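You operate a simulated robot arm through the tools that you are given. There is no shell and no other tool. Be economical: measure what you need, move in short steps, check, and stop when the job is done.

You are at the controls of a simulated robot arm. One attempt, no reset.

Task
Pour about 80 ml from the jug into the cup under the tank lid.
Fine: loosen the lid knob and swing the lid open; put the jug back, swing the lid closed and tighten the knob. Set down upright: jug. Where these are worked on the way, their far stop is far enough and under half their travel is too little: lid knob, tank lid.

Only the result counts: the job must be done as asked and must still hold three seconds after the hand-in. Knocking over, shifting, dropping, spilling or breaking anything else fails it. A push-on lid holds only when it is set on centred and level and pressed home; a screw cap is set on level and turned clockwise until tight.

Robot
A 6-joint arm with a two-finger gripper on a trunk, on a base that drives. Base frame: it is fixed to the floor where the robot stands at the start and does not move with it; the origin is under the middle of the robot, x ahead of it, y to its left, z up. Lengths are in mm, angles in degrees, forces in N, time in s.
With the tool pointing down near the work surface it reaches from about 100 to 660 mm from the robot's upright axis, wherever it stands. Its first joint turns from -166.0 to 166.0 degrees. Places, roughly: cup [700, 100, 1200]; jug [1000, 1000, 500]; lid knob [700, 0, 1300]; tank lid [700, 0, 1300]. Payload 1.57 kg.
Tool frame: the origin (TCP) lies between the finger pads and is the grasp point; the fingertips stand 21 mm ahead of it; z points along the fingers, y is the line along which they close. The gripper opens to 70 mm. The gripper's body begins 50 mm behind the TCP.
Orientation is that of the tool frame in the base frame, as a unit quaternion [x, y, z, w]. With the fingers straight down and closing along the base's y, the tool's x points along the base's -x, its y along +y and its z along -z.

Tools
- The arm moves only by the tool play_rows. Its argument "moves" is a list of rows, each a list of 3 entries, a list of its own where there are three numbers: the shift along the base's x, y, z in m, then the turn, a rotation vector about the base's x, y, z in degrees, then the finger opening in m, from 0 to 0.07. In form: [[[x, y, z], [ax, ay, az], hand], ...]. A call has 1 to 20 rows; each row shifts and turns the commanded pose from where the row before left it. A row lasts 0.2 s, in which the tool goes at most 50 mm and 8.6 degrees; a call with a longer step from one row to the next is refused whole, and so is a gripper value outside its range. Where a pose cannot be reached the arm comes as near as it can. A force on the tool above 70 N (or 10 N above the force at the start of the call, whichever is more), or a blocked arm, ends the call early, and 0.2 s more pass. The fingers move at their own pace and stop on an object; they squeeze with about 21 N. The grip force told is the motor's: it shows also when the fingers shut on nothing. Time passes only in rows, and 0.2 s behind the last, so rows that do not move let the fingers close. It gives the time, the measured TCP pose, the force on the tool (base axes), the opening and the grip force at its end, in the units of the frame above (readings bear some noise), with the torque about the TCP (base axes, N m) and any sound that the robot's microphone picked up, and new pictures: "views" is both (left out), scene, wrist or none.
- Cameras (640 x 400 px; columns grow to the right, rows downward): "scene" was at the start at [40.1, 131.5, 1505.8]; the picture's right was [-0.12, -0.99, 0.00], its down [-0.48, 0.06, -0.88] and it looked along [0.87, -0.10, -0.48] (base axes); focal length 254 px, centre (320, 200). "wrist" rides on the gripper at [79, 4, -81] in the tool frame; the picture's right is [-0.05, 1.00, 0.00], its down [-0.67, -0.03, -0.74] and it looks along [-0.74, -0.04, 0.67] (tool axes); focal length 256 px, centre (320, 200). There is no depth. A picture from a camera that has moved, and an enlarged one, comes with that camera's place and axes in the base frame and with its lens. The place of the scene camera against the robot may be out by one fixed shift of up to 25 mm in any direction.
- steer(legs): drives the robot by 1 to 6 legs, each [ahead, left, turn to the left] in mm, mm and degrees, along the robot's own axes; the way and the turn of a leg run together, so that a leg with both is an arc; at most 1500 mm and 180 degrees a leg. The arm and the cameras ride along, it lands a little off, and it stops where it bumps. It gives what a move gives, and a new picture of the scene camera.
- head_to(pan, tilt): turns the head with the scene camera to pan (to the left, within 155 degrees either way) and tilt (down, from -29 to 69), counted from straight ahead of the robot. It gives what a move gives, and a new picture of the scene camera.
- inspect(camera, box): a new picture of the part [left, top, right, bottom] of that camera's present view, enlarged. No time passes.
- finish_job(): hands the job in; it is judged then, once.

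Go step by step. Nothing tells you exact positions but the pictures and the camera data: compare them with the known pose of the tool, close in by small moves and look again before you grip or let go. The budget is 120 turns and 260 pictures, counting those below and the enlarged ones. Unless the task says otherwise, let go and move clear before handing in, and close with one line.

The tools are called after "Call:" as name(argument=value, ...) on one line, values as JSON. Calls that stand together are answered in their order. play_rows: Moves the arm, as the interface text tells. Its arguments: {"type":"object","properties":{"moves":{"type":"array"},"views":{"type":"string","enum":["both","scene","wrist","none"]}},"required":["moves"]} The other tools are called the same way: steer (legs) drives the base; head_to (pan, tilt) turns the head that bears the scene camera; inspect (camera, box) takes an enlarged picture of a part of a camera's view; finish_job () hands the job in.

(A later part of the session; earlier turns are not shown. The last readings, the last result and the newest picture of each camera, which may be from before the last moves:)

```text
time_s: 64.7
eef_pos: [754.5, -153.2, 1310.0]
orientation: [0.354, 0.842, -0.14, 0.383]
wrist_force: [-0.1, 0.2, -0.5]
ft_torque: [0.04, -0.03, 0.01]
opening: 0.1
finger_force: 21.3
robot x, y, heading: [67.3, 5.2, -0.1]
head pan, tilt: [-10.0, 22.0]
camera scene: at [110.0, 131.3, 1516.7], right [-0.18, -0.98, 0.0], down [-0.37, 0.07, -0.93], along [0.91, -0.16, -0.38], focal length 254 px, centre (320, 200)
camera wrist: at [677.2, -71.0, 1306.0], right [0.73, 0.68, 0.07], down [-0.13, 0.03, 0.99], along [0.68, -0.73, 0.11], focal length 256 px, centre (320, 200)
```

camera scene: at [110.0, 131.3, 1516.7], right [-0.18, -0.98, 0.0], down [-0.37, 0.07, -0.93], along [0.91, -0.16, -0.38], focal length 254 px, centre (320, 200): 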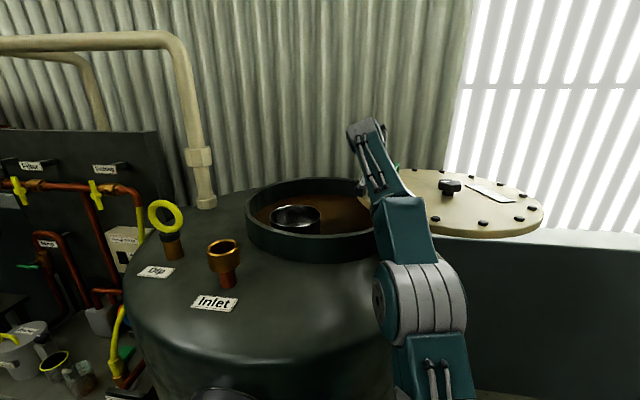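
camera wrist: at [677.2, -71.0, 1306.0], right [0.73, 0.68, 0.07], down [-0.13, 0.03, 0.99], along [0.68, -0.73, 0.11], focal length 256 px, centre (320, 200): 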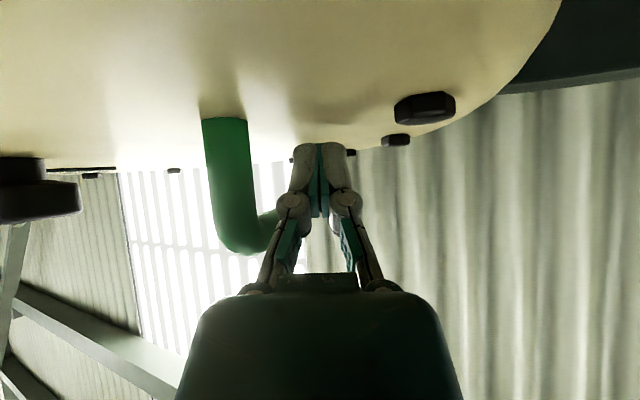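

Call:
play_rows(moves=[[[-0.006, -0.024, 0], [0, 0, -4], 0.0], [[-0.0081, -0.0233, 0], [0, 0, -4], 0.0], [[-0.0101, -0.0225, 0], [0, 0, -4], 0.0], [[-0.012, -0.0216, 0], [0, 0, -4], 0.0], [[-0.0138, -0.0204, 0], [0, 0, -4], 0.0], [[-0.0156, -0.0192, 0], [0, 0, -4], 0.0], [[-0.0172, -0.0177, 0], [0, 0, -4], 0.0]])

```text
time_s: 65.6
eef_pos: [739.0, -200.1, 1311.3]
orientation: [0.433, 0.805, -0.167, 0.37]
wrist_force: [18.9, 46.6, -3.5]
ft_torque: [-0.91, 0.2, -1.3]
opening: 0.1
finger_force: 21.2
robot x, y, heading: [66.4, 9.3, 0.4]
head pan, tilt: [-10.0, 22.0]
stopped in row 4: the force on the tool passed its limit at 84 N (the readings are from after the stop); the commanded pose is now the measured one
camera scene: at [112.8, 146.4, 1515.5], right [-0.17, -0.99, 0.01], down [-0.37, 0.06, -0.93], along [0.91, -0.16, -0.38], focal length 254 px, centre (320, 200)
camera wrist: at [677.4, -107.0, 1306.4], right [0.84, 0.54, 0.09], down [-0.13, 0.04, 0.99], along [0.53, -0.84, 0.1], focal length 256 px, centre (320, 200)
```

scene: 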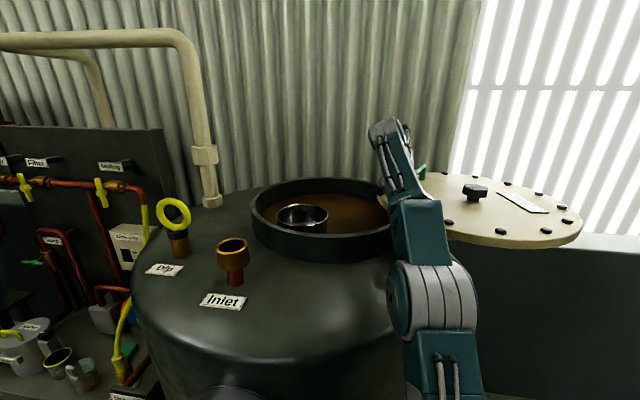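
wrist: 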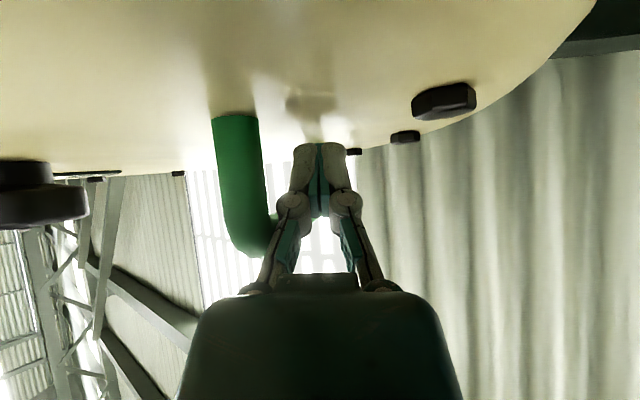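

The lid is at its far stop. Inside the opening the metal cup is exposed. I'll lift away, unyaw and retract the arm.

Call:
play_rows(moves=[[[-0.005, 0.02, 0.005], [0, 0, 0], 0.0], [[-0.005, 0.02, 0.03], [0, 0, 0], 0.0], [[-0.02, 0.02, 0.03], [0, 0, 8], 0.0], [[-0.03, 0.02, 0.02], [0, 0, 8], 0.0], [[-0.04, 0.02, 0], [0, 0, 8], 0.0], [[-0.04, 0.02, 0], [0, 0, 8], 0.0], [[-0.04, 0.02, 0], [0, 0, 8], 0.0], [[-0.04, 0.02, 0], [0, 0, 8], 0.0], [[-0.04, 0.01, 0], [0, 0, 4], 0.0], [[-0.04, 0.0, 0], [0, 0, 0], 0.02], [[-0.03, 0.0, 0], [0, 0, 0], 0.04]])

Call:
inspect(camera="scene", box=[225, 160, 417, 280])

```text
time_s: 68.0
eef_pos: [401.0, -40.6, 1398.5]
orientation: [0.041, 0.912, 0.008, 0.408]
wrist_force: [0.3, 1.1, -0.3]
ft_torque: [0.04, 0.0, -0.01]
opening: 39.9
finger_force: 0.0
robot x, y, heading: [68.5, 10.4, 0.2]
head pan, tilt: [-10.0, 22.0]
camera scene: at [107.6, 134.8, 1516.6], right [-0.17, -0.98, 0.0], down [-0.37, 0.06, -0.93], along [0.91, -0.16, -0.37], focal length 254 px, centre (320, 200)
camera wrist: at [288.5, -30.5, 1392.8], right [0.1, 0.99, 0.09], down [-0.12, -0.07, 0.99], along [0.99, -0.11, 0.11], focal length 256 px, centre (320, 200)
```

scene: 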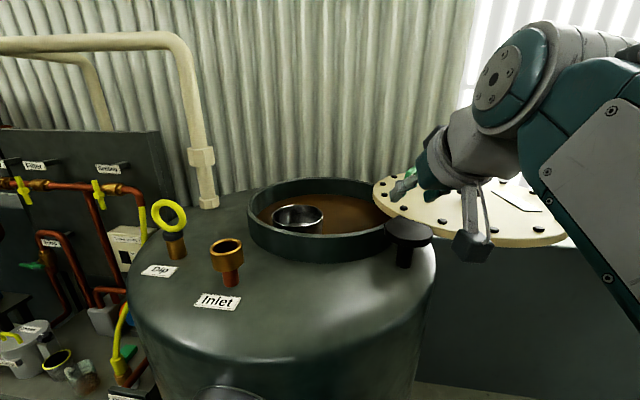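
wrist: 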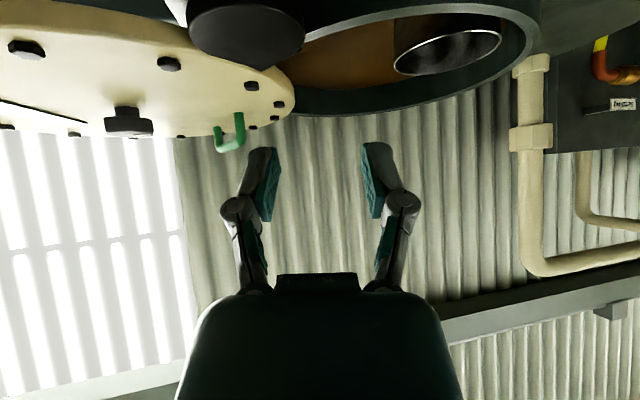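

```text
3.33 times, centred on (321, 220) of scene
camera zoom: at [107.6, 134.8, 1516.6], right [-0.17, -0.98, 0.0], down [-0.37, 0.06, -0.93], along [0.91, -0.16, -0.37], focal length 846 px, centre (317, 133)
```

zoom: 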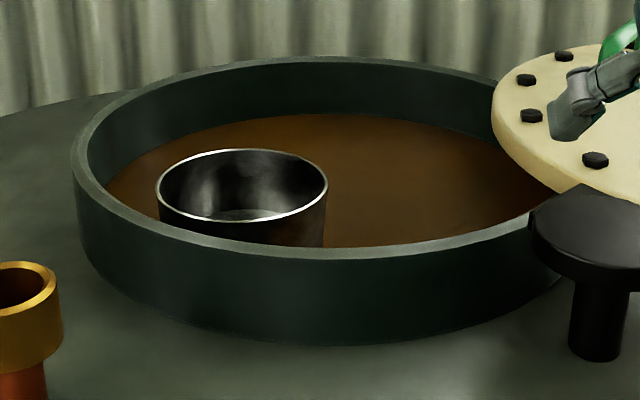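

The cup inside is a wide steel bowl, rim centred near (702,95), about 125 mm across. Now to the jug: I back up, shift left, and look at the bench.

Call:
steer(legs=[[-230, 0, 0], [0, 650, 0]])

Call:
head_to(pan=15, tilt=40)

```text
time_s: 73.0
eef_pos: [168.0, 610.8, 1398.0]
orientation: [0.041, 0.912, 0.008, 0.409]
wrist_force: [-0.5, -0.4, 0.5]
ft_torque: [-0.04, 0.01, 0.0]
opening: 40.0
finger_force: 0.2
robot x, y, heading: [-165.8, 662.7, 0.2]
head pan, tilt: [-10.0, 22.0]
camera scene: at [-125.9, 786.3, 1516.9], right [-0.17, -0.99, 0.0], down [-0.37, 0.07, -0.93], along [0.91, -0.16, -0.38], focal length 254 px, centre (320, 200)
```

scene: 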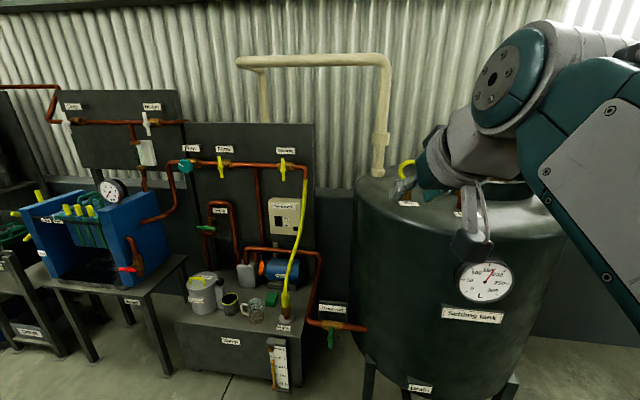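

```text
time_s: 73.9
eef_pos: [167.8, 615.1, 1398.1]
orientation: [0.04, 0.912, 0.009, 0.409]
wrist_force: [-0.2, 0.4, 0.3]
ft_torque: [0.03, -0.04, 0.02]
opening: 39.9
finger_force: 0.1
robot x, y, heading: [-163.2, 662.8, 0.3]
head pan, tilt: [15.0, 40.0]
camera scene: at [-135.2, 827.2, 1488.5], right [0.26, -0.97, 0.0], down [-0.62, -0.17, -0.77], along [0.74, 0.2, -0.64], focal length 254 px, centre (320, 200)
```

scene: 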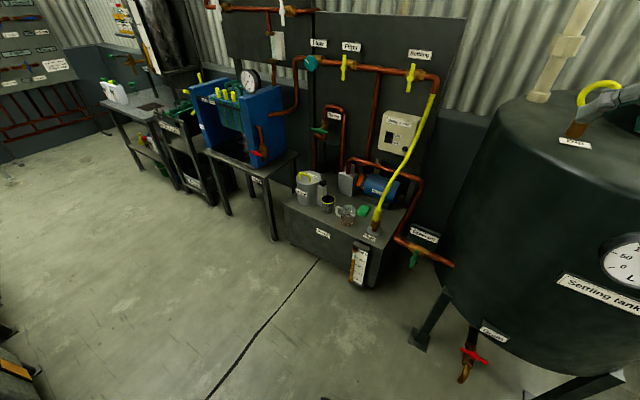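

The jug stands near (892,950) on the sump, close to its front edge. I'll drive in front of the sump, facing it squarely.

Call:
steer(legs=[[0, 450, 0], [0, 0, -20], [470, 171, 0]])

Call:
head_to(pan=5, tilt=55)

```text
time_s: 80.2
eef_pos: [633.6, 956.5, 1398.4]
orientation: [0.196, 0.891, -0.062, 0.404]
wrist_force: [0.1, 0.5, -0.3]
ft_torque: [-0.02, -0.01, -0.02]
opening: 40.0
finger_force: 0.0
robot x, y, heading: [333.7, 1117.0, -19.5]
head pan, tilt: [15.0, 40.0]
camera scene: at [425.1, 1261.6, 1488.6], right [-0.08, -1.0, 0.0], down [-0.64, 0.05, -0.77], along [0.76, -0.06, -0.64], focal length 254 px, centre (320, 200)
```

scene: 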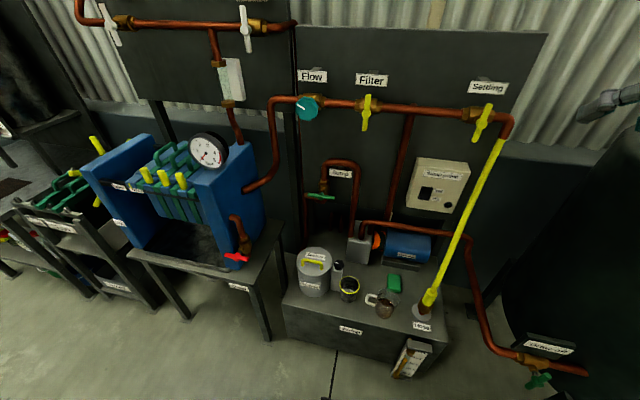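

```text
time_s: 81.0
eef_pos: [634.0, 957.1, 1398.1]
orientation: [0.195, 0.892, -0.062, 0.404]
wrist_force: [0.1, 0.1, -0.3]
ft_torque: [0.0, -0.02, -0.03]
opening: 40.3
finger_force: 0.2
robot x, y, heading: [336.9, 1117.0, -19.9]
head pan, tilt: [5.0, 55.0]
camera scene: at [410.7, 1251.3, 1467.8], right [-0.25, -0.97, 0.0], down [-0.79, 0.2, -0.57], along [0.56, -0.14, -0.82], focal length 254 px, centre (320, 200)
```

scene: 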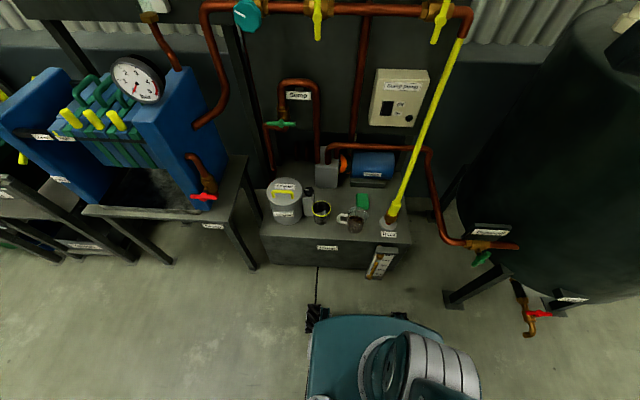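

Call:
inspect(camera="scene", box=[304, 180, 400, 240])

Call:
inspect(camera="scene", box=[240, 160, 432, 280])

```text
6.67 times, centred on (352, 210) of scene
camera zoom: at [410.7, 1251.3, 1467.8], right [-0.25, -0.97, 0.0], down [-0.79, 0.2, -0.57], along [0.56, -0.14, -0.82], focal length 1692 px, centre (107, 133)
```

zoom: 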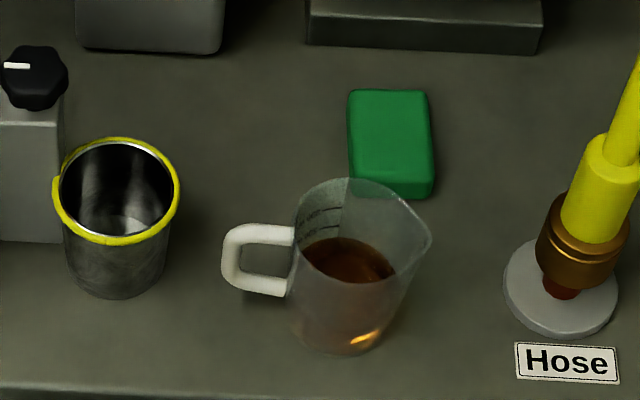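

```text
3.33 times, centred on (336, 220) of scene
camera zoom: at [410.7, 1251.3, 1467.8], right [-0.25, -0.97, 0.0], down [-0.79, 0.2, -0.57], along [0.56, -0.14, -0.82], focal length 846 px, centre (267, 133)
```

zoom: 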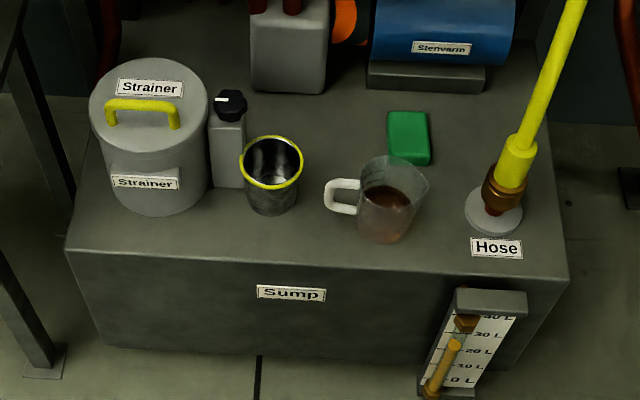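

The jug's handle loop points left (+y), spout right. Handle bar is around (922,1041), jug centre (897,966). I'll line up so the handle is straight ahead, grip its vertical bar with a level tool and later pour by rolling.

Call:
steer(legs=[[16, 127, 0]])

Call:
inspect(camera="scene", box=[304, 160, 432, 240])

```text
time_s: 82.3
eef_pos: [688.1, 1060.4, 1398.1]
orientation: [0.197, 0.891, -0.06, 0.404]
wrist_force: [0.1, -0.8, 0.8]
ft_torque: [-0.01, -0.01, 0.04]
opening: 40.0
finger_force: 0.1
robot x, y, heading: [394.9, 1227.4, -19.7]
head pan, tilt: [5.0, 55.0]
camera scene: at [462.2, 1349.8, 1469.2], right [-0.25, -0.97, -0.01], down [-0.79, 0.21, -0.57], along [0.56, -0.14, -0.82], focal length 254 px, centre (320, 200)
```

scene: 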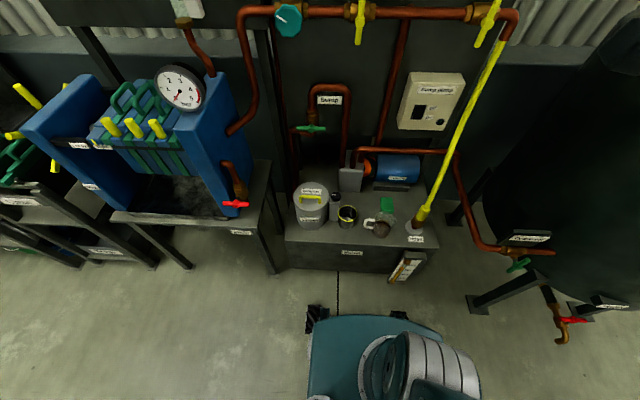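

```text
5.00 times, centred on (368, 200) of scene
camera zoom: at [462.2, 1349.8, 1469.2], right [-0.25, -0.97, -0.01], down [-0.79, 0.21, -0.57], along [0.56, -0.14, -0.82], focal length 1269 px, centre (80, 200)
```

zoom: 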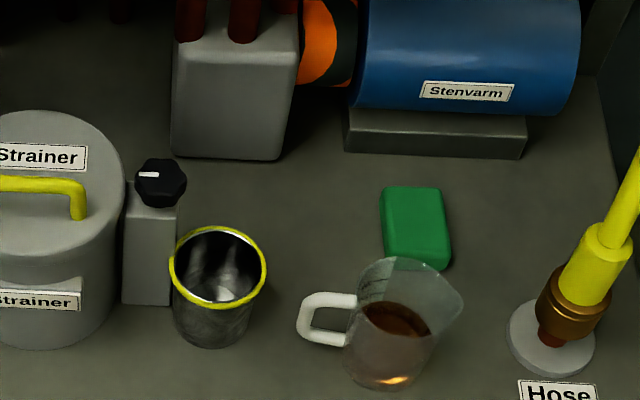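

The handle bar triangulates to about (937,1036,525). I'll level the tool more, line it up and lower the arm in front of the sump.

Call:
play_rows(moves=[[[0.01, 0.012, -0.03], [0, 0, 6.5], 0.045], [[0.01, 0.012, -0.04], [-2.74, -7.5, 0], 0.045], [[0.01, 0.012, -0.04], [-2.74, -7.5, 0], 0.045], [[0.008, 0.011, -0.04], [-2.74, -7.5, 0], 0.045], [[0, 0, -0.048], [-1, -2.7, 0], 0.045], [[0, 0, -0.048], [0, 0, 0], 0.045], [[0, 0, -0.048], [0, 0, 0], 0.045], [[0, 0, -0.048], [0, 0, 0], 0.045], [[0, 0, -0.048], [0, 0, 0], 0.045], [[0, 0, -0.048], [0, 0, 0], 0.045], [[0, 0, -0.048], [0, 0, 0], 0.045], [[0, 0, -0.048], [0, 0, 0], 0.045], [[0, 0, -0.048], [0, 0, 0], 0.045], [[0, 0, -0.048], [0, 0, 0], 0.045], [[0, 0, -0.048], [0, 0, 0], 0.045], [[0, 0, -0.048], [0, 0, 0], 0.045], [[0, 0, -0.04], [0, 0, 0], 0.045]])

```text
time_s: 85.9
eef_pos: [879.4, 1006.5, 836.1]
orientation: [0.146, 0.785, -0.041, 0.6]
wrist_force: [0.5, 0.4, -0.2]
ft_torque: [0.06, -0.02, 0.02]
opening: 44.9
finger_force: 0.1
out of reach, approached as far as the arm can: row 5, 6, 7, 8, 9, 10, 11, 12, 13, 14, 15, 16, 17
robot x, y, heading: [395.6, 1225.1, -19.2]
head pan, tilt: [5.0, 55.0]
camera scene: at [468.1, 1361.2, 1467.8], right [-0.25, -0.97, 0.0], down [-0.79, 0.2, -0.57], along [0.55, -0.14, -0.82], focal length 254 px, centre (320, 200)
camera wrist: at [786.7, 1042.1, 782.6], right [0.29, 0.94, 0.16], down [-0.55, 0.02, 0.84], along [0.79, -0.33, 0.52], focal length 256 px, centre (320, 200)
```

scene: 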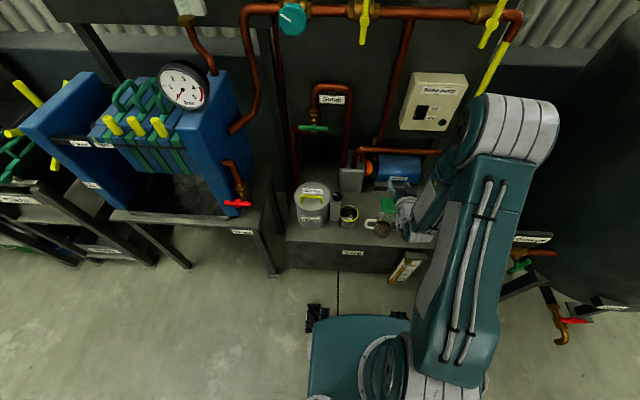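
wrist: 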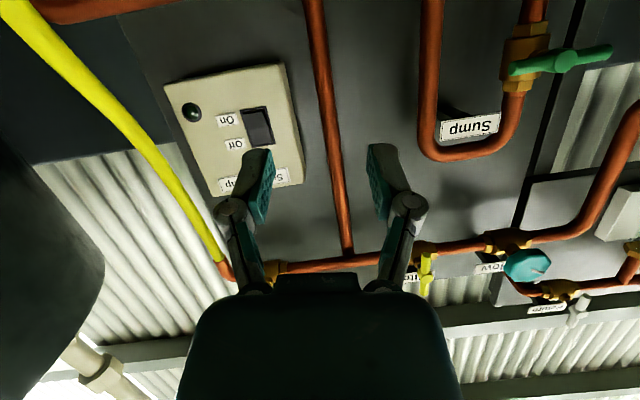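

The wrist camera hangs below the tilted hand, and the arm is cramped at this distance. I'll back up 90 mm and roll the tool 180° so the camera is on top.

Call:
steer(legs=[[-90, 0, 0]])

Call:
play_rows(moves=[[[0, 0, 0], [-7.9, 2.04, 2.34], 0.045], [[0, 0, 0], [-7.9, 2.04, 2.34], 0.045], [[0, 0, 0], [-7.9, 2.04, 2.34], 0.045], [[0, 0, 0], [-7.9, 2.04, 2.34], 0.045], [[0, 0, 0], [-7.9, 2.04, 2.34], 0.045], [[0, 0, 0], [-7.9, 2.04, 2.34], 0.045], [[0, 0, 0], [-7.9, 2.04, 2.34], 0.045], [[0, 0, 0], [-7.9, 2.04, 2.34], 0.045], [[0, 0, 0], [-7.9, 2.04, 2.34], 0.045], [[0, 0, 0], [-7.9, 2.04, 2.34], 0.045], [[0, 0, 0], [-7.9, 2.04, 2.34], 0.045], [[0, 0, 0], [-7.9, 2.04, 2.34], 0.045], [[0, 0, 0], [-7.9, 2.04, 2.34], 0.045], [[0, 0, 0], [-7.9, 2.04, 2.34], 0.045], [[0, 0, 0], [-7.9, 2.04, 2.34], 0.045], [[0, 0, 0], [-7.9, 2.04, 2.34], 0.045], [[0, 0, 0], [-7.9, 2.04, 2.34], 0.045], [[0, 0, 0], [-7.9, 2.04, 2.34], 0.045], [[0, 0, 0], [-7.9, 2.04, 2.34], 0.045], [[0, 0, 0], [-7.9, 2.04, 2.34], 0.045]])

```text
time_s: 87.0
eef_pos: [796.2, 1036.4, 836.1]
orientation: [0.146, 0.785, -0.041, 0.6]
wrist_force: [0.8, -0.2, -0.4]
ft_torque: [0.01, -0.06, -0.01]
opening: 44.9
finger_force: 0.0
robot x, y, heading: [308.6, 1259.7, -19.4]
head pan, tilt: [5.0, 55.0]
camera scene: at [385.2, 1391.0, 1467.8], right [-0.25, -0.97, 0.0], down [-0.79, 0.21, -0.57], along [0.55, -0.14, -0.82], focal length 254 px, centre (320, 200)
```

scene: 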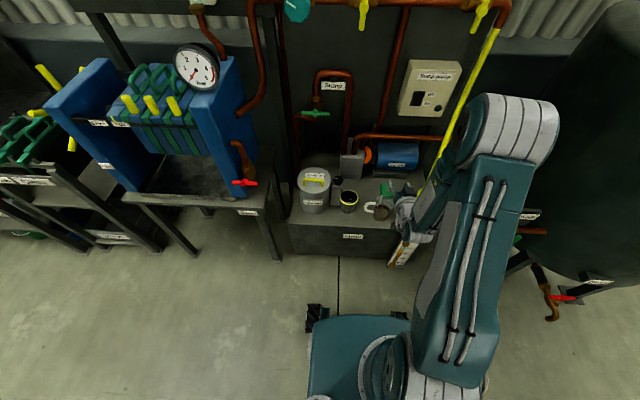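

```text
time_s: 91.2
eef_pos: [796.1, 1035.8, 837.1]
orientation: [0.146, 0.785, -0.041, 0.601]
wrist_force: [0.2, -0.2, 0.3]
ft_torque: [-0.02, -0.03, 0.0]
opening: 45.1
finger_force: 0.2
out of reach, approached as far as the arm can: row 1, 2, 3, 4, 5, 6, 7, 8, 9, 10, 11, 12, 13, 14, 15, 16, 17, 18, 19, 20
robot x, y, heading: [311.5, 1262.2, -19.7]
head pan, tilt: [5.0, 55.0]
camera scene: at [385.1, 1390.9, 1467.8], right [-0.25, -0.97, 0.0], down [-0.79, 0.21, -0.57], along [0.55, -0.14, -0.82], focal length 254 px, centre (320, 200)
camera wrist: at [702.9, 1071.6, 783.0], right [0.29, 0.94, 0.16], down [-0.55, 0.02, 0.84], along [0.79, -0.33, 0.52], focal length 256 px, centre (320, 200)
```

scene: 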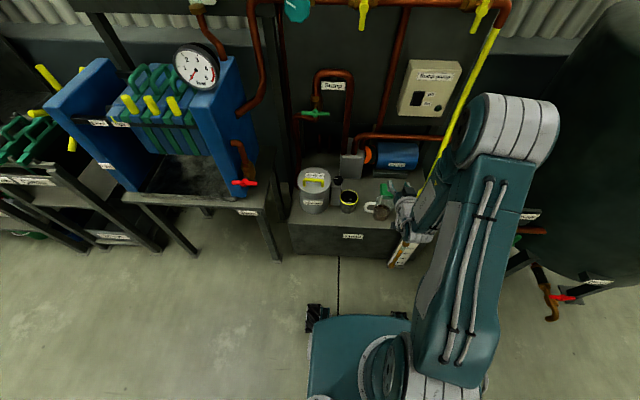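
wrist: 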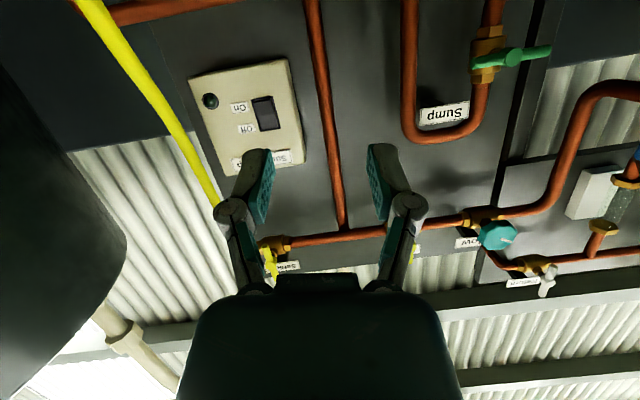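

The arm sits at a joint limit here. I'll reduce the tilt to about 45° and try the roll again with a few rows.

Call:
play_rows(moves=[[[0, 0, 0], [2.1, 7.7, 0], 0.045], [[0, 0, 0], [2.1, 7.7, 0], 0.045], [[0, 0, 0], [2.1, 7.7, 0], 0.045], [[0, 0, 0], [2.1, 7.7, 0], 0.045], [[0, 0, 0], [-5.5, 1.5, 5.6], 0.045], [[0, 0, 0], [-5.5, 1.5, 5.6], 0.045], [[0, 0, 0], [-5.5, 1.5, 5.6], 0.045], [[0, 0, 0], [-5.5, 1.5, 5.6], 0.045], [[0, 0, 0], [-5.5, 1.5, 5.6], 0.045], [[0, 0, 0], [-5.5, 1.5, 5.6], 0.045], [[0, 0, 0], [-5.5, 1.5, 5.6], 0.045], [[0, 0, 0], [-5.5, 1.5, 5.6], 0.045]])

```text
time_s: 93.8
eef_pos: [832.9, 969.4, 932.6]
orientation: [-0.328, 0.871, -0.232, 0.281]
wrist_force: [-0.2, -0.3, 0.2]
ft_torque: [0.01, -0.04, 0.0]
opening: 45.1
finger_force: 0.1
out of reach, approached as far as the arm can: row 6, 7, 8, 9, 10, 11, 12
robot x, y, heading: [305.6, 1254.2, -19.4]
head pan, tilt: [5.0, 55.0]
camera scene: at [385.0, 1390.8, 1467.8], right [-0.25, -0.97, 0.0], down [-0.79, 0.21, -0.57], along [0.55, -0.14, -0.82], focal length 254 px, centre (320, 200)
camera wrist: at [728.2, 932.9, 961.1], right [-0.41, 0.71, -0.57], down [-0.05, 0.61, 0.79], along [0.91, 0.35, -0.21], focal length 256 px, centre (320, 200)
```

scene: 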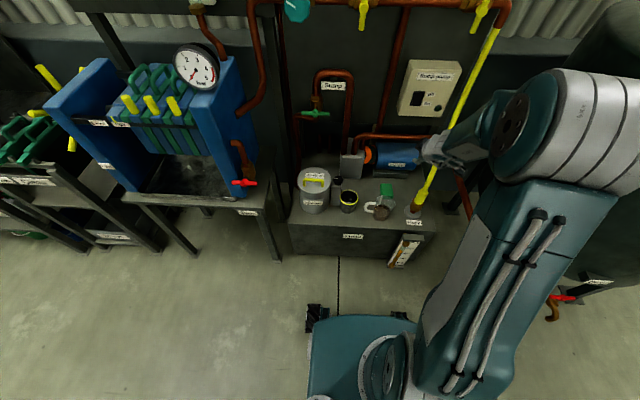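
wrist: 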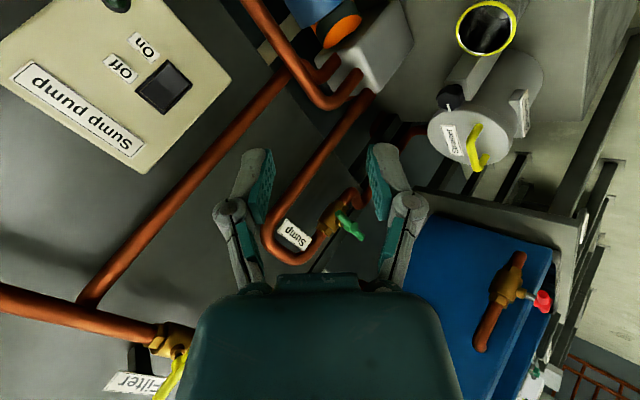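

I'll undo the roll; a forward tilt of about 60° keeps the camera high enough. Restore and line up in front of the handle.

Call:
play_rows(moves=[[[0, 0.01, 0.01], [5.1, -1.76, -5.86], 0.045], [[0, 0.01, 0], [5.1, -1.76, -5.86], 0.045], [[0, 0.012, 0], [5.1, -1.76, -5.86], 0.045], [[0, 0.012, 0], [5.1, -1.76, -5.86], 0.045], [[0, 0.012, 0], [5.1, -1.76, -5.86], 0.045], [[0, 0.012, 0], [5.1, -1.76, -5.86], 0.045], [[0, 0.012, 0], [5.1, -1.76, -5.86], 0.045], [[0, 0, 0], [2.5, -0.9, -2.9], 0.045], [[0, 0, -0.03], [0, 0, 0], 0.045], [[0, 0, -0.03], [0, 0, 0], 0.045], [[0, 0, -0.03], [0, 0, 0], 0.045], [[0, 0, -0.03], [0, 0, 0], 0.045], [[0, 0, -0.03], [0, 0, 0], 0.045]])

```text
time_s: 96.6
eef_pos: [811.7, 1008.9, 793.7]
orientation: [0.154, 0.919, -0.059, 0.359]
wrist_force: [0.3, -0.2, 0.0]
ft_torque: [0.0, 0.0, -0.01]
opening: 44.8
finger_force: 0.0
out of reach, approached as far as the arm can: row 9, 10, 11, 12, 13
robot x, y, heading: [312.6, 1255.0, -19.4]
head pan, tilt: [5.0, 55.0]
camera scene: at [385.2, 1390.7, 1467.8], right [-0.25, -0.97, 0.0], down [-0.79, 0.21, -0.57], along [0.55, -0.14, -0.82], focal length 254 px, centre (320, 200)
camera wrist: at [706.2, 1048.5, 798.8], right [0.36, 0.93, 0.04], down [-0.03, -0.03, 1.0], along [0.93, -0.36, 0.01], focal length 256 px, centre (320, 200)
```

scene: 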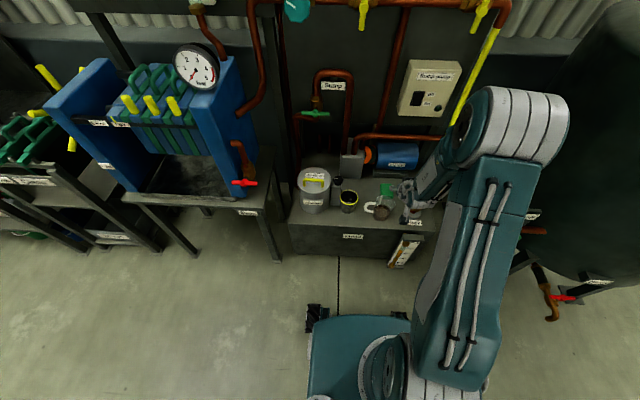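
wrist: 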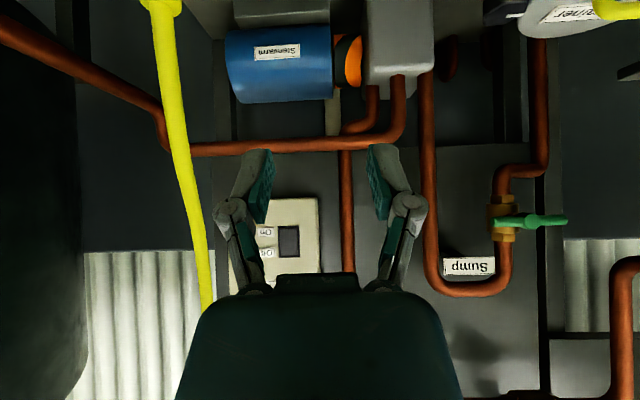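

The arm can't fold closer than about 400 mm to its shoulder, so I'll back the base 60 mm and lower the hand farther out.

Call:
steer(legs=[[-60, 0, 0]])

Call:
play_rows(moves=[[[0.035, 0.012, 0], [0, 0, 0], 0.045], [[0.035, 0.012, 0], [0, 0, 0], 0.045], [[0.036, 0.013, 0], [0, 0, 0], 0.045], [[0, 0, -0.04], [0, 0, 0], 0.045], [[0, 0, -0.04], [0, 0, 0], 0.045], [[0, 0, -0.04], [0, 0, 0], 0.045], [[0, 0, -0.04], [0, 0, 0], 0.045]])

```text
time_s: 97.5
eef_pos: [754.7, 1029.6, 794.5]
orientation: [0.153, 0.919, -0.059, 0.36]
wrist_force: [0.4, -0.7, -0.9]
ft_torque: [-0.01, -0.02, 0.0]
opening: 45.4
finger_force: 0.1
robot x, y, heading: [253.8, 1277.0, -19.4]
head pan, tilt: [5.0, 55.0]
camera scene: at [328.4, 1411.2, 1467.8], right [-0.25, -0.97, 0.0], down [-0.79, 0.21, -0.57], along [0.55, -0.14, -0.82], focal length 254 px, centre (320, 200)
```

scene: 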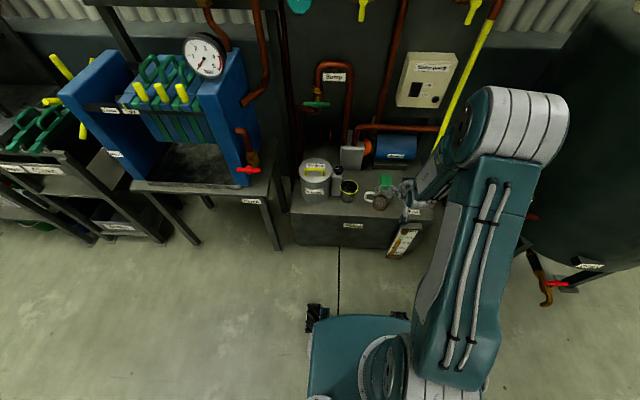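

```text
time_s: 99.2
eef_pos: [820.3, 996.4, 639.9]
orientation: [0.154, 0.919, -0.054, 0.359]
wrist_force: [-0.8, 0.6, 0.3]
ft_torque: [0.01, 0.01, 0.02]
opening: 45.0
finger_force: 0.0
out of reach, approached as far as the arm can: row 1, 2, 3, 4, 5, 6
robot x, y, heading: [253.6, 1275.7, -19.7]
head pan, tilt: [5.0, 55.0]
camera scene: at [328.7, 1410.7, 1467.8], right [-0.25, -0.97, 0.0], down [-0.79, 0.21, -0.57], along [0.55, -0.14, -0.82], focal length 254 px, centre (320, 200)
camera wrist: at [714.6, 1035.1, 645.7], right [0.36, 0.93, 0.05], down [-0.03, -0.04, 1.0], along [0.93, -0.36, 0.01], focal length 256 px, centre (320, 200)
```

scene: 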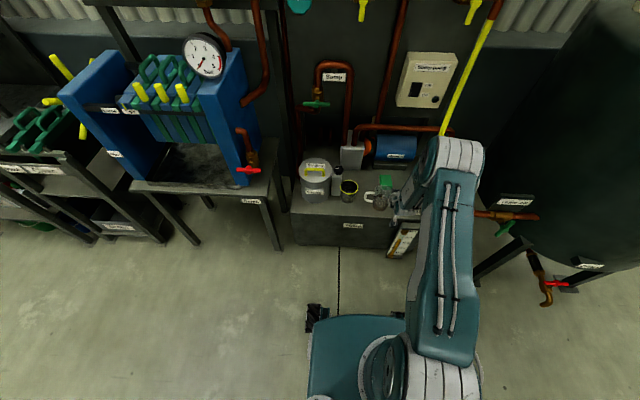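
wrist: 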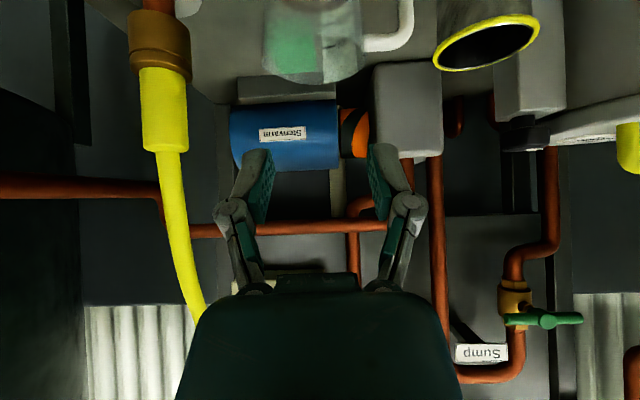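

Now lower at z 640 and the jug is in the wrist view. I shift left 75 mm to line up with the handle and look.

Call:
play_rows(moves=[[[0.0, 0.035, -0.01], [0, 0, 0], 0.045], [[0.0, 0.03, -0.02], [0, 0, 0], 0.045], [[0, 0, -0.02], [0, 0, 0], 0.045], [[0, 0, -0.01], [0, 0, 0], 0.045]])

```text
time_s: 100.2
eef_pos: [819.4, 995.2, 587.8]
orientation: [0.156, 0.918, -0.051, 0.36]
wrist_force: [0.8, -0.3, 0.3]
ft_torque: [0.0, -0.04, 0.0]
opening: 45.0
finger_force: 0.2
out of reach, approached as far as the arm can: row 1, 2, 3, 4
robot x, y, heading: [254.9, 1276.1, -19.7]
head pan, tilt: [5.0, 55.0]
camera scene: at [328.7, 1410.7, 1467.8], right [-0.25, -0.97, 0.0], down [-0.79, 0.21, -0.57], along [0.55, -0.14, -0.82], focal length 254 px, centre (320, 200)
camera wrist: at [714.8, 1033.9, 592.3], right [0.36, 0.93, 0.05], down [-0.03, -0.05, 1.0], along [0.93, -0.36, 0.01], focal length 256 px, centre (320, 200)
```

scene: 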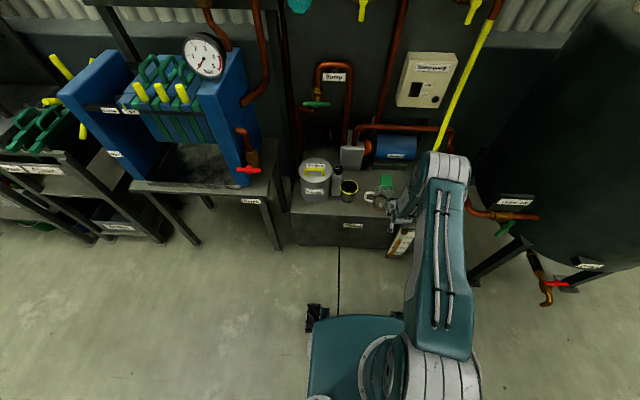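
wrist: 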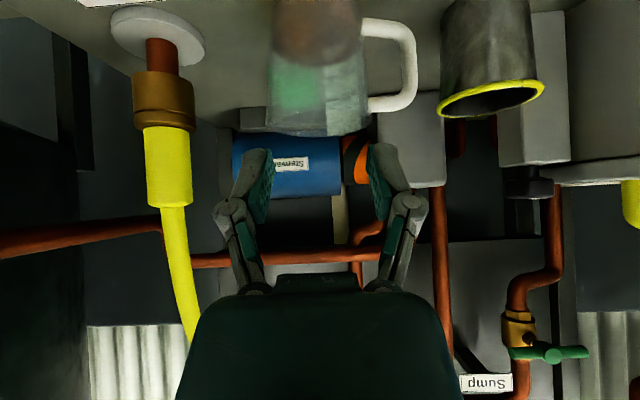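

The handle bar works out at about (950,1031,480), jug top at ~540. I'll move to its line, keeping the radius.

Call:
play_rows(moves=[[[0.026, -0.004, 0], [0, 0, 0], 0.045], [[0.012, 0.034, 0], [0, 0, 0], 0.045], [[0.012, 0.034, -0.01], [0, 0, 0], 0.045], [[0, 0, -0.02], [0, 0, 0], 0.045], [[0, 0, -0.02], [0, 0, 0], 0.045]])

```text
time_s: 101.3
eef_pos: [840.1, 989.4, 538.3]
orientation: [0.152, 0.919, -0.056, 0.36]
wrist_force: [0.0, 0.1, 0.4]
ft_torque: [0.0, -0.02, -0.01]
opening: 44.9
finger_force: 0.1
out of reach, approached as far as the arm can: row 1, 2, 3, 4
robot x, y, heading: [253.1, 1273.5, -19.4]
head pan, tilt: [5.0, 55.0]
camera scene: at [328.8, 1410.7, 1467.8], right [-0.25, -0.97, 0.0], down [-0.79, 0.21, -0.57], along [0.55, -0.14, -0.82], focal length 254 px, centre (320, 200)
camera wrist: at [734.3, 1026.8, 543.0], right [0.36, 0.93, 0.04], down [-0.03, -0.04, 1.0], along [0.93, -0.36, 0.01], focal length 256 px, centre (320, 200)
```

scene: 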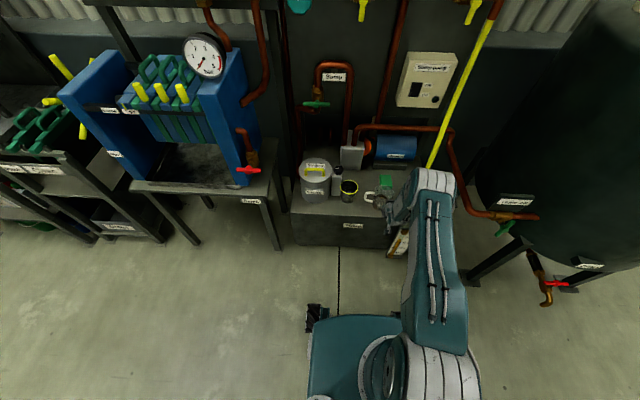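
wrist: 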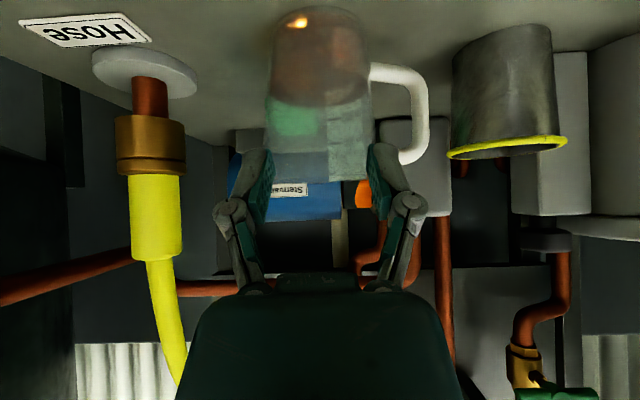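

Lateral arm moves are blocked at this low pose, so I'll use the base instead: back off, turn 12° left to face the handle plane squarely, then line up.

Call:
steer(legs=[[-150, 0, 0], [0, 0, 12], [105, -107, 0]])

Call:
play_rows(moves=[[[0, 0, -0.005], [0, 0, 0], 0.045]], views="wrist")

```text
time_s: 104.5
eef_pos: [831.8, 1048.5, 538.0]
orientation: [0.053, 0.93, -0.018, 0.362]
wrist_force: [0.3, -0.7, -0.4]
ft_torque: [-0.02, 0.01, -0.01]
opening: 45.0
finger_force: 0.1
robot x, y, heading: [200.2, 1204.9, -7.6]
head pan, tilt: [5.0, 55.0]
camera scene: at [242.0, 1355.4, 1467.4], right [-0.04, -1.0, 0.0], down [-0.82, 0.03, -0.57], along [0.57, -0.03, -0.82], focal length 254 px, centre (320, 200)
```

scene: 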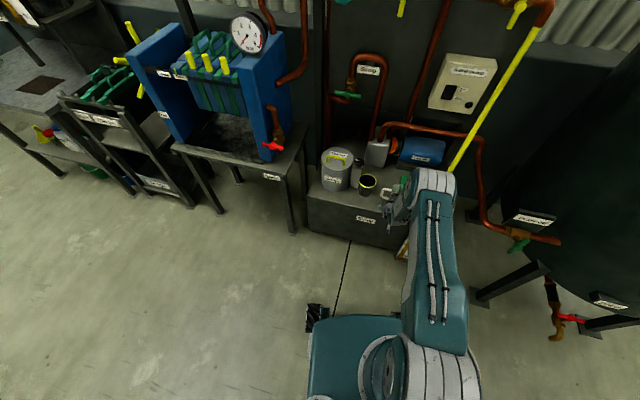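

```text
time_s: 104.9
eef_pos: [831.0, 1047.8, 533.6]
orientation: [0.054, 0.93, -0.017, 0.363]
wrist_force: [0.2, 0.6, 0.4]
ft_torque: [0.0, -0.02, -0.06]
opening: 45.0
finger_force: 0.1
robot x, y, heading: [195.7, 1207.4, -7.6]
head pan, tilt: [5.0, 55.0]
camera wrist: at [720.0, 1063.2, 538.2], right [0.15, 0.99, 0.04], down [-0.02, -0.04, 1.0], along [0.99, -0.15, 0.01], focal length 256 px, centre (320, 200)
```

wrist: 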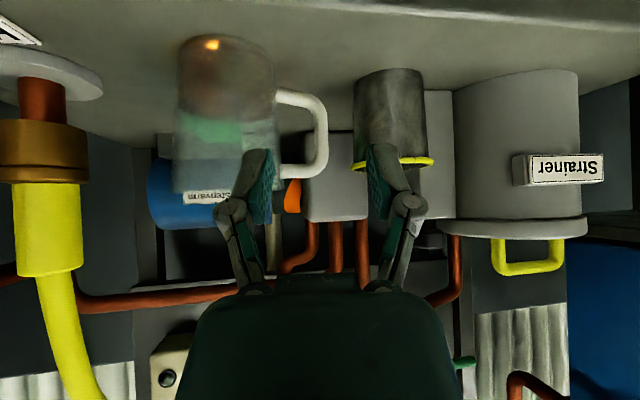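

The handle bar is now dead ahead at about (950,1031,482). Advancing with a 38 mm opening, stopping 30 mm short.

Call:
play_rows(moves=[[[0.03, -0.004, -0.015], [0, 0, 0], 0.038], [[0.03, -0.005, -0.015], [0, 0, 0], 0.038], [[0.027, -0.004, -0.015], [0, 0, 0], 0.038]], views="wrist")

```text
time_s: 105.7
eef_pos: [920.4, 1034.8, 489.2]
orientation: [0.054, 0.93, -0.017, 0.363]
wrist_force: [0.6, -1.1, 0.5]
ft_torque: [-0.01, 0.06, 0.04]
opening: 38.3
finger_force: 0.1
robot x, y, heading: [196.7, 1208.5, -7.7]
head pan, tilt: [5.0, 55.0]
camera wrist: at [808.1, 1049.8, 494.3], right [0.15, 0.99, 0.04], down [-0.02, -0.04, 1.0], along [0.99, -0.15, 0.01], focal length 256 px, centre (320, 200)
```

wrist: 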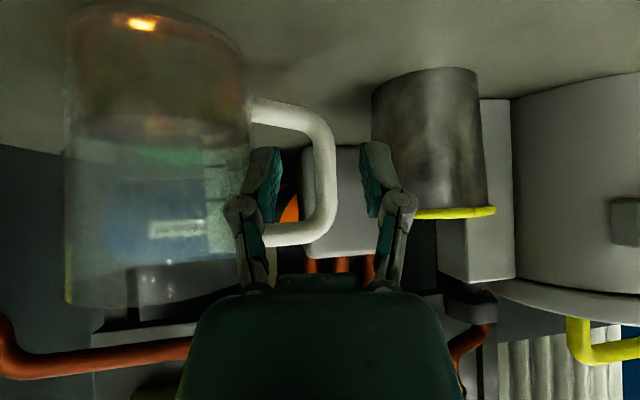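

About 20 mm more to go; the bar sits between the fingers and the inner finger fits the loop. Advance and close.

Call:
play_rows(moves=[[[0.011, 0.001, -0.001], [0, 0, 0], 0.038], [[0.01, 0.0, -0.001], [0, 0, 0], 0.038], [[0, 0, 0], [0, 0, 0], 0.038], [[0, 0, 0], [0, 0, 0], 0.02], [[0, 0, 0], [0, 0, 0], 0.005], [[0, 0, 0], [0, 0, 0], 0.005]], views="wrist")

```text
time_s: 107.1
eef_pos: [929.7, 1037.8, 487.3]
orientation: [0.053, 0.931, -0.013, 0.362]
wrist_force: [-0.2, -0.5, 0.1]
ft_torque: [-0.02, 0.03, 0.02]
opening: 5.4
finger_force: 0.0
out of reach, approached as far as the arm can: row 1, 2
robot x, y, heading: [196.7, 1206.5, -7.5]
head pan, tilt: [5.0, 55.0]
camera wrist: at [817.5, 1051.8, 492.7], right [0.15, 0.99, 0.05], down [-0.02, -0.05, 1.0], along [0.99, -0.15, 0.01], focal length 256 px, centre (320, 200)
```

wrist: 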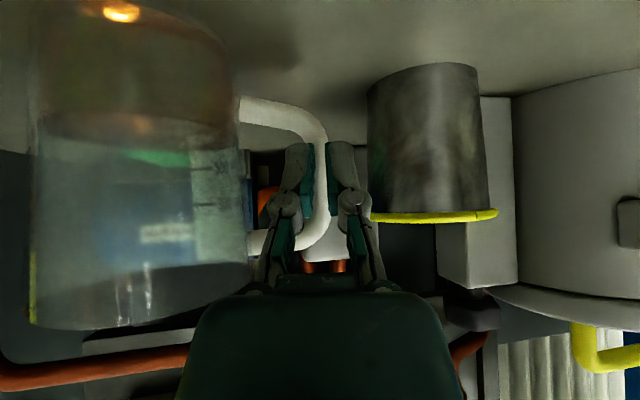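

Reach ran out 10 mm short, so nothing is gripped. I open and nudge the base forward 15 mm.

Call:
play_rows(moves=[[[0, 0, 0], [0, 0, 0], 0.038], [[0, 0, 0], [0, 0, 0], 0.038]], views="none")

Call:
steer(legs=[[15, 0, 0]])

Call:
play_rows(moves=[[[0, 0, 0], [0, 0, 0], 0.038]], views="wrist")

```text
time_s: 107.7
eef_pos: [928.6, 1038.0, 486.8]
orientation: [0.053, 0.931, -0.013, 0.362]
wrist_force: [-1.1, -0.6, 0.5]
ft_torque: [-0.01, 0.02, -0.01]
opening: 38.0
finger_force: 0.1
robot x, y, heading: [197.4, 1206.2, -7.2]
head pan, tilt: [5.0, 55.0]
```

```text
time_s: 108.4
eef_pos: [943.8, 1035.8, 486.7]
orientation: [0.053, 0.93, -0.013, 0.363]
wrist_force: [0.4, 0.0, 0.3]
ft_torque: [-0.02, -0.01, -0.03]
opening: 37.9
finger_force: 0.0
robot x, y, heading: [212.7, 1205.2, -7.6]
head pan, tilt: [5.0, 55.0]
camera scene: at [256.6, 1349.7, 1467.8], right [-0.04, -1.0, 0.0], down [-0.82, 0.04, -0.57], along [0.57, -0.03, -0.82], focal length 254 px, centre (320, 200)
```

scene: 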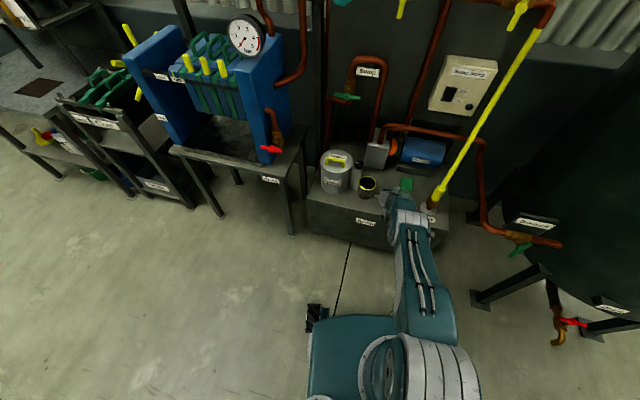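

```text
time_s: 108.8
eef_pos: [944.3, 1034.9, 486.7]
orientation: [0.051, 0.93, -0.012, 0.364]
wrist_force: [-1.2, 0.5, 0.0]
ft_torque: [0.0, 0.02, 0.0]
opening: 37.8
finger_force: 0.0
robot x, y, heading: [212.7, 1202.9, -7.7]
head pan, tilt: [5.0, 55.0]
camera wrist: at [832.6, 1049.7, 493.1], right [0.15, 0.99, 0.05], down [-0.02, -0.05, 1.0], along [0.99, -0.15, 0.01], focal length 256 px, centre (320, 200)
```

wrist: 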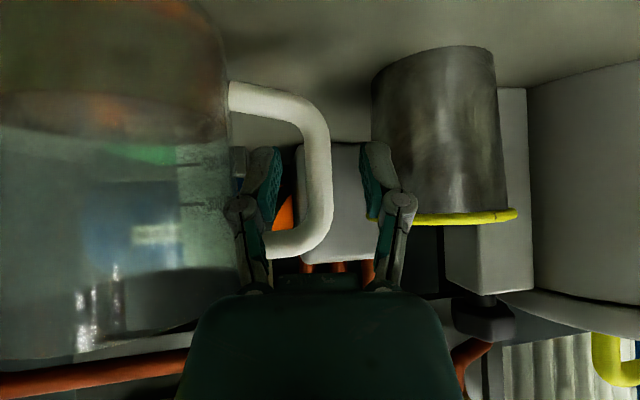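

Call:
steer(legs=[[8, 0, 0]])

Call:
play_rows(moves=[[[0, 0, 0], [0, 0, 0], 0.03], [[0, 0, 0], [0, 0, 0], 0.015], [[0, 0, 0], [0, 0, 0], 0.0], [[0, 0, 0], [0, 0, 0], 0.0]], views="wrist")

```text
time_s: 109.6
eef_pos: [952.8, 1034.2, 487.0]
orientation: [0.053, 0.93, -0.013, 0.364]
wrist_force: [0.2, -0.4, -0.2]
ft_torque: [-0.02, -0.02, -0.02]
opening: 37.9
finger_force: 0.1
robot x, y, heading: [220.2, 1202.7, -7.4]
head pan, tilt: [5.0, 55.0]
camera scene: at [264.6, 1348.7, 1467.8], right [-0.04, -1.0, 0.0], down [-0.82, 0.04, -0.57], along [0.57, -0.02, -0.82], focal length 254 px, centre (320, 200)
```

scene: 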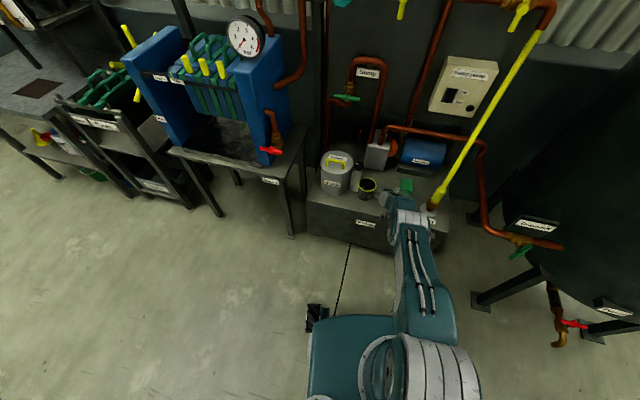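

```text
time_s: 110.6
eef_pos: [953.2, 1033.8, 487.2]
orientation: [0.052, 0.93, -0.013, 0.364]
wrist_force: [-0.2, -1.9, 2.8]
ft_torque: [-0.48, 0.13, -0.02]
opening: 12.9
finger_force: 20.4
robot x, y, heading: [223.0, 1203.8, -7.2]
head pan, tilt: [5.0, 55.0]
camera wrist: at [841.2, 1048.3, 494.0], right [0.15, 0.99, 0.05], down [-0.02, -0.05, 1.0], along [0.99, -0.15, 0.01], focal length 256 px, centre (320, 200)
```

wrist: 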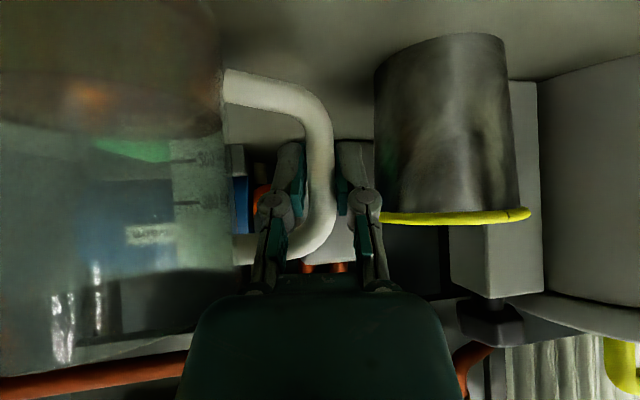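

Gripped at 12.9 mm. Now a slow short lift to test the hold.

Call:
play_rows(moves=[[[0, 0, 0.004], [0, 0, 0], 0.0], [[0, 0, 0.006], [0, 0, 0], 0.0], [[0, 0, 0.01], [0, 0, 0], 0.0], [[0, 0, 0.01], [0, 0, 0], 0.0], [[0, 0, 0.0], [0, 0, 0], 0.0]], views="wrist")

```text
time_s: 111.8
eef_pos: [952.1, 1035.4, 517.6]
orientation: [0.053, 0.93, -0.012, 0.363]
wrist_force: [0.8, -0.2, -1.8]
ft_torque: [0.16, -0.03, 0.0]
opening: 11.7
finger_force: 21.4
robot x, y, heading: [221.2, 1202.5, -7.4]
head pan, tilt: [5.0, 55.0]
camera wrist: at [840.1, 1049.2, 523.4], right [0.15, 0.99, 0.05], down [-0.02, -0.05, 1.0], along [0.99, -0.15, 0.01], focal length 256 px, centre (320, 200)
```

wrist: 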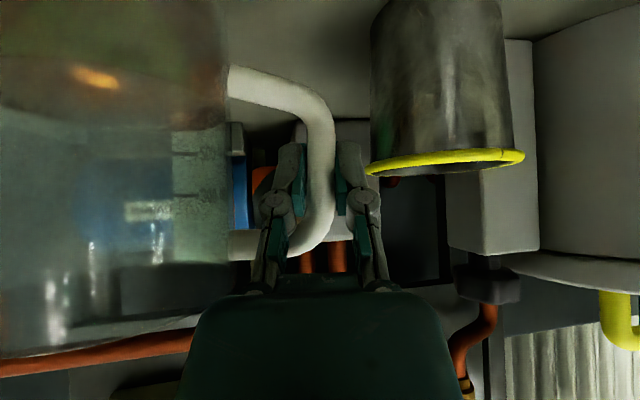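

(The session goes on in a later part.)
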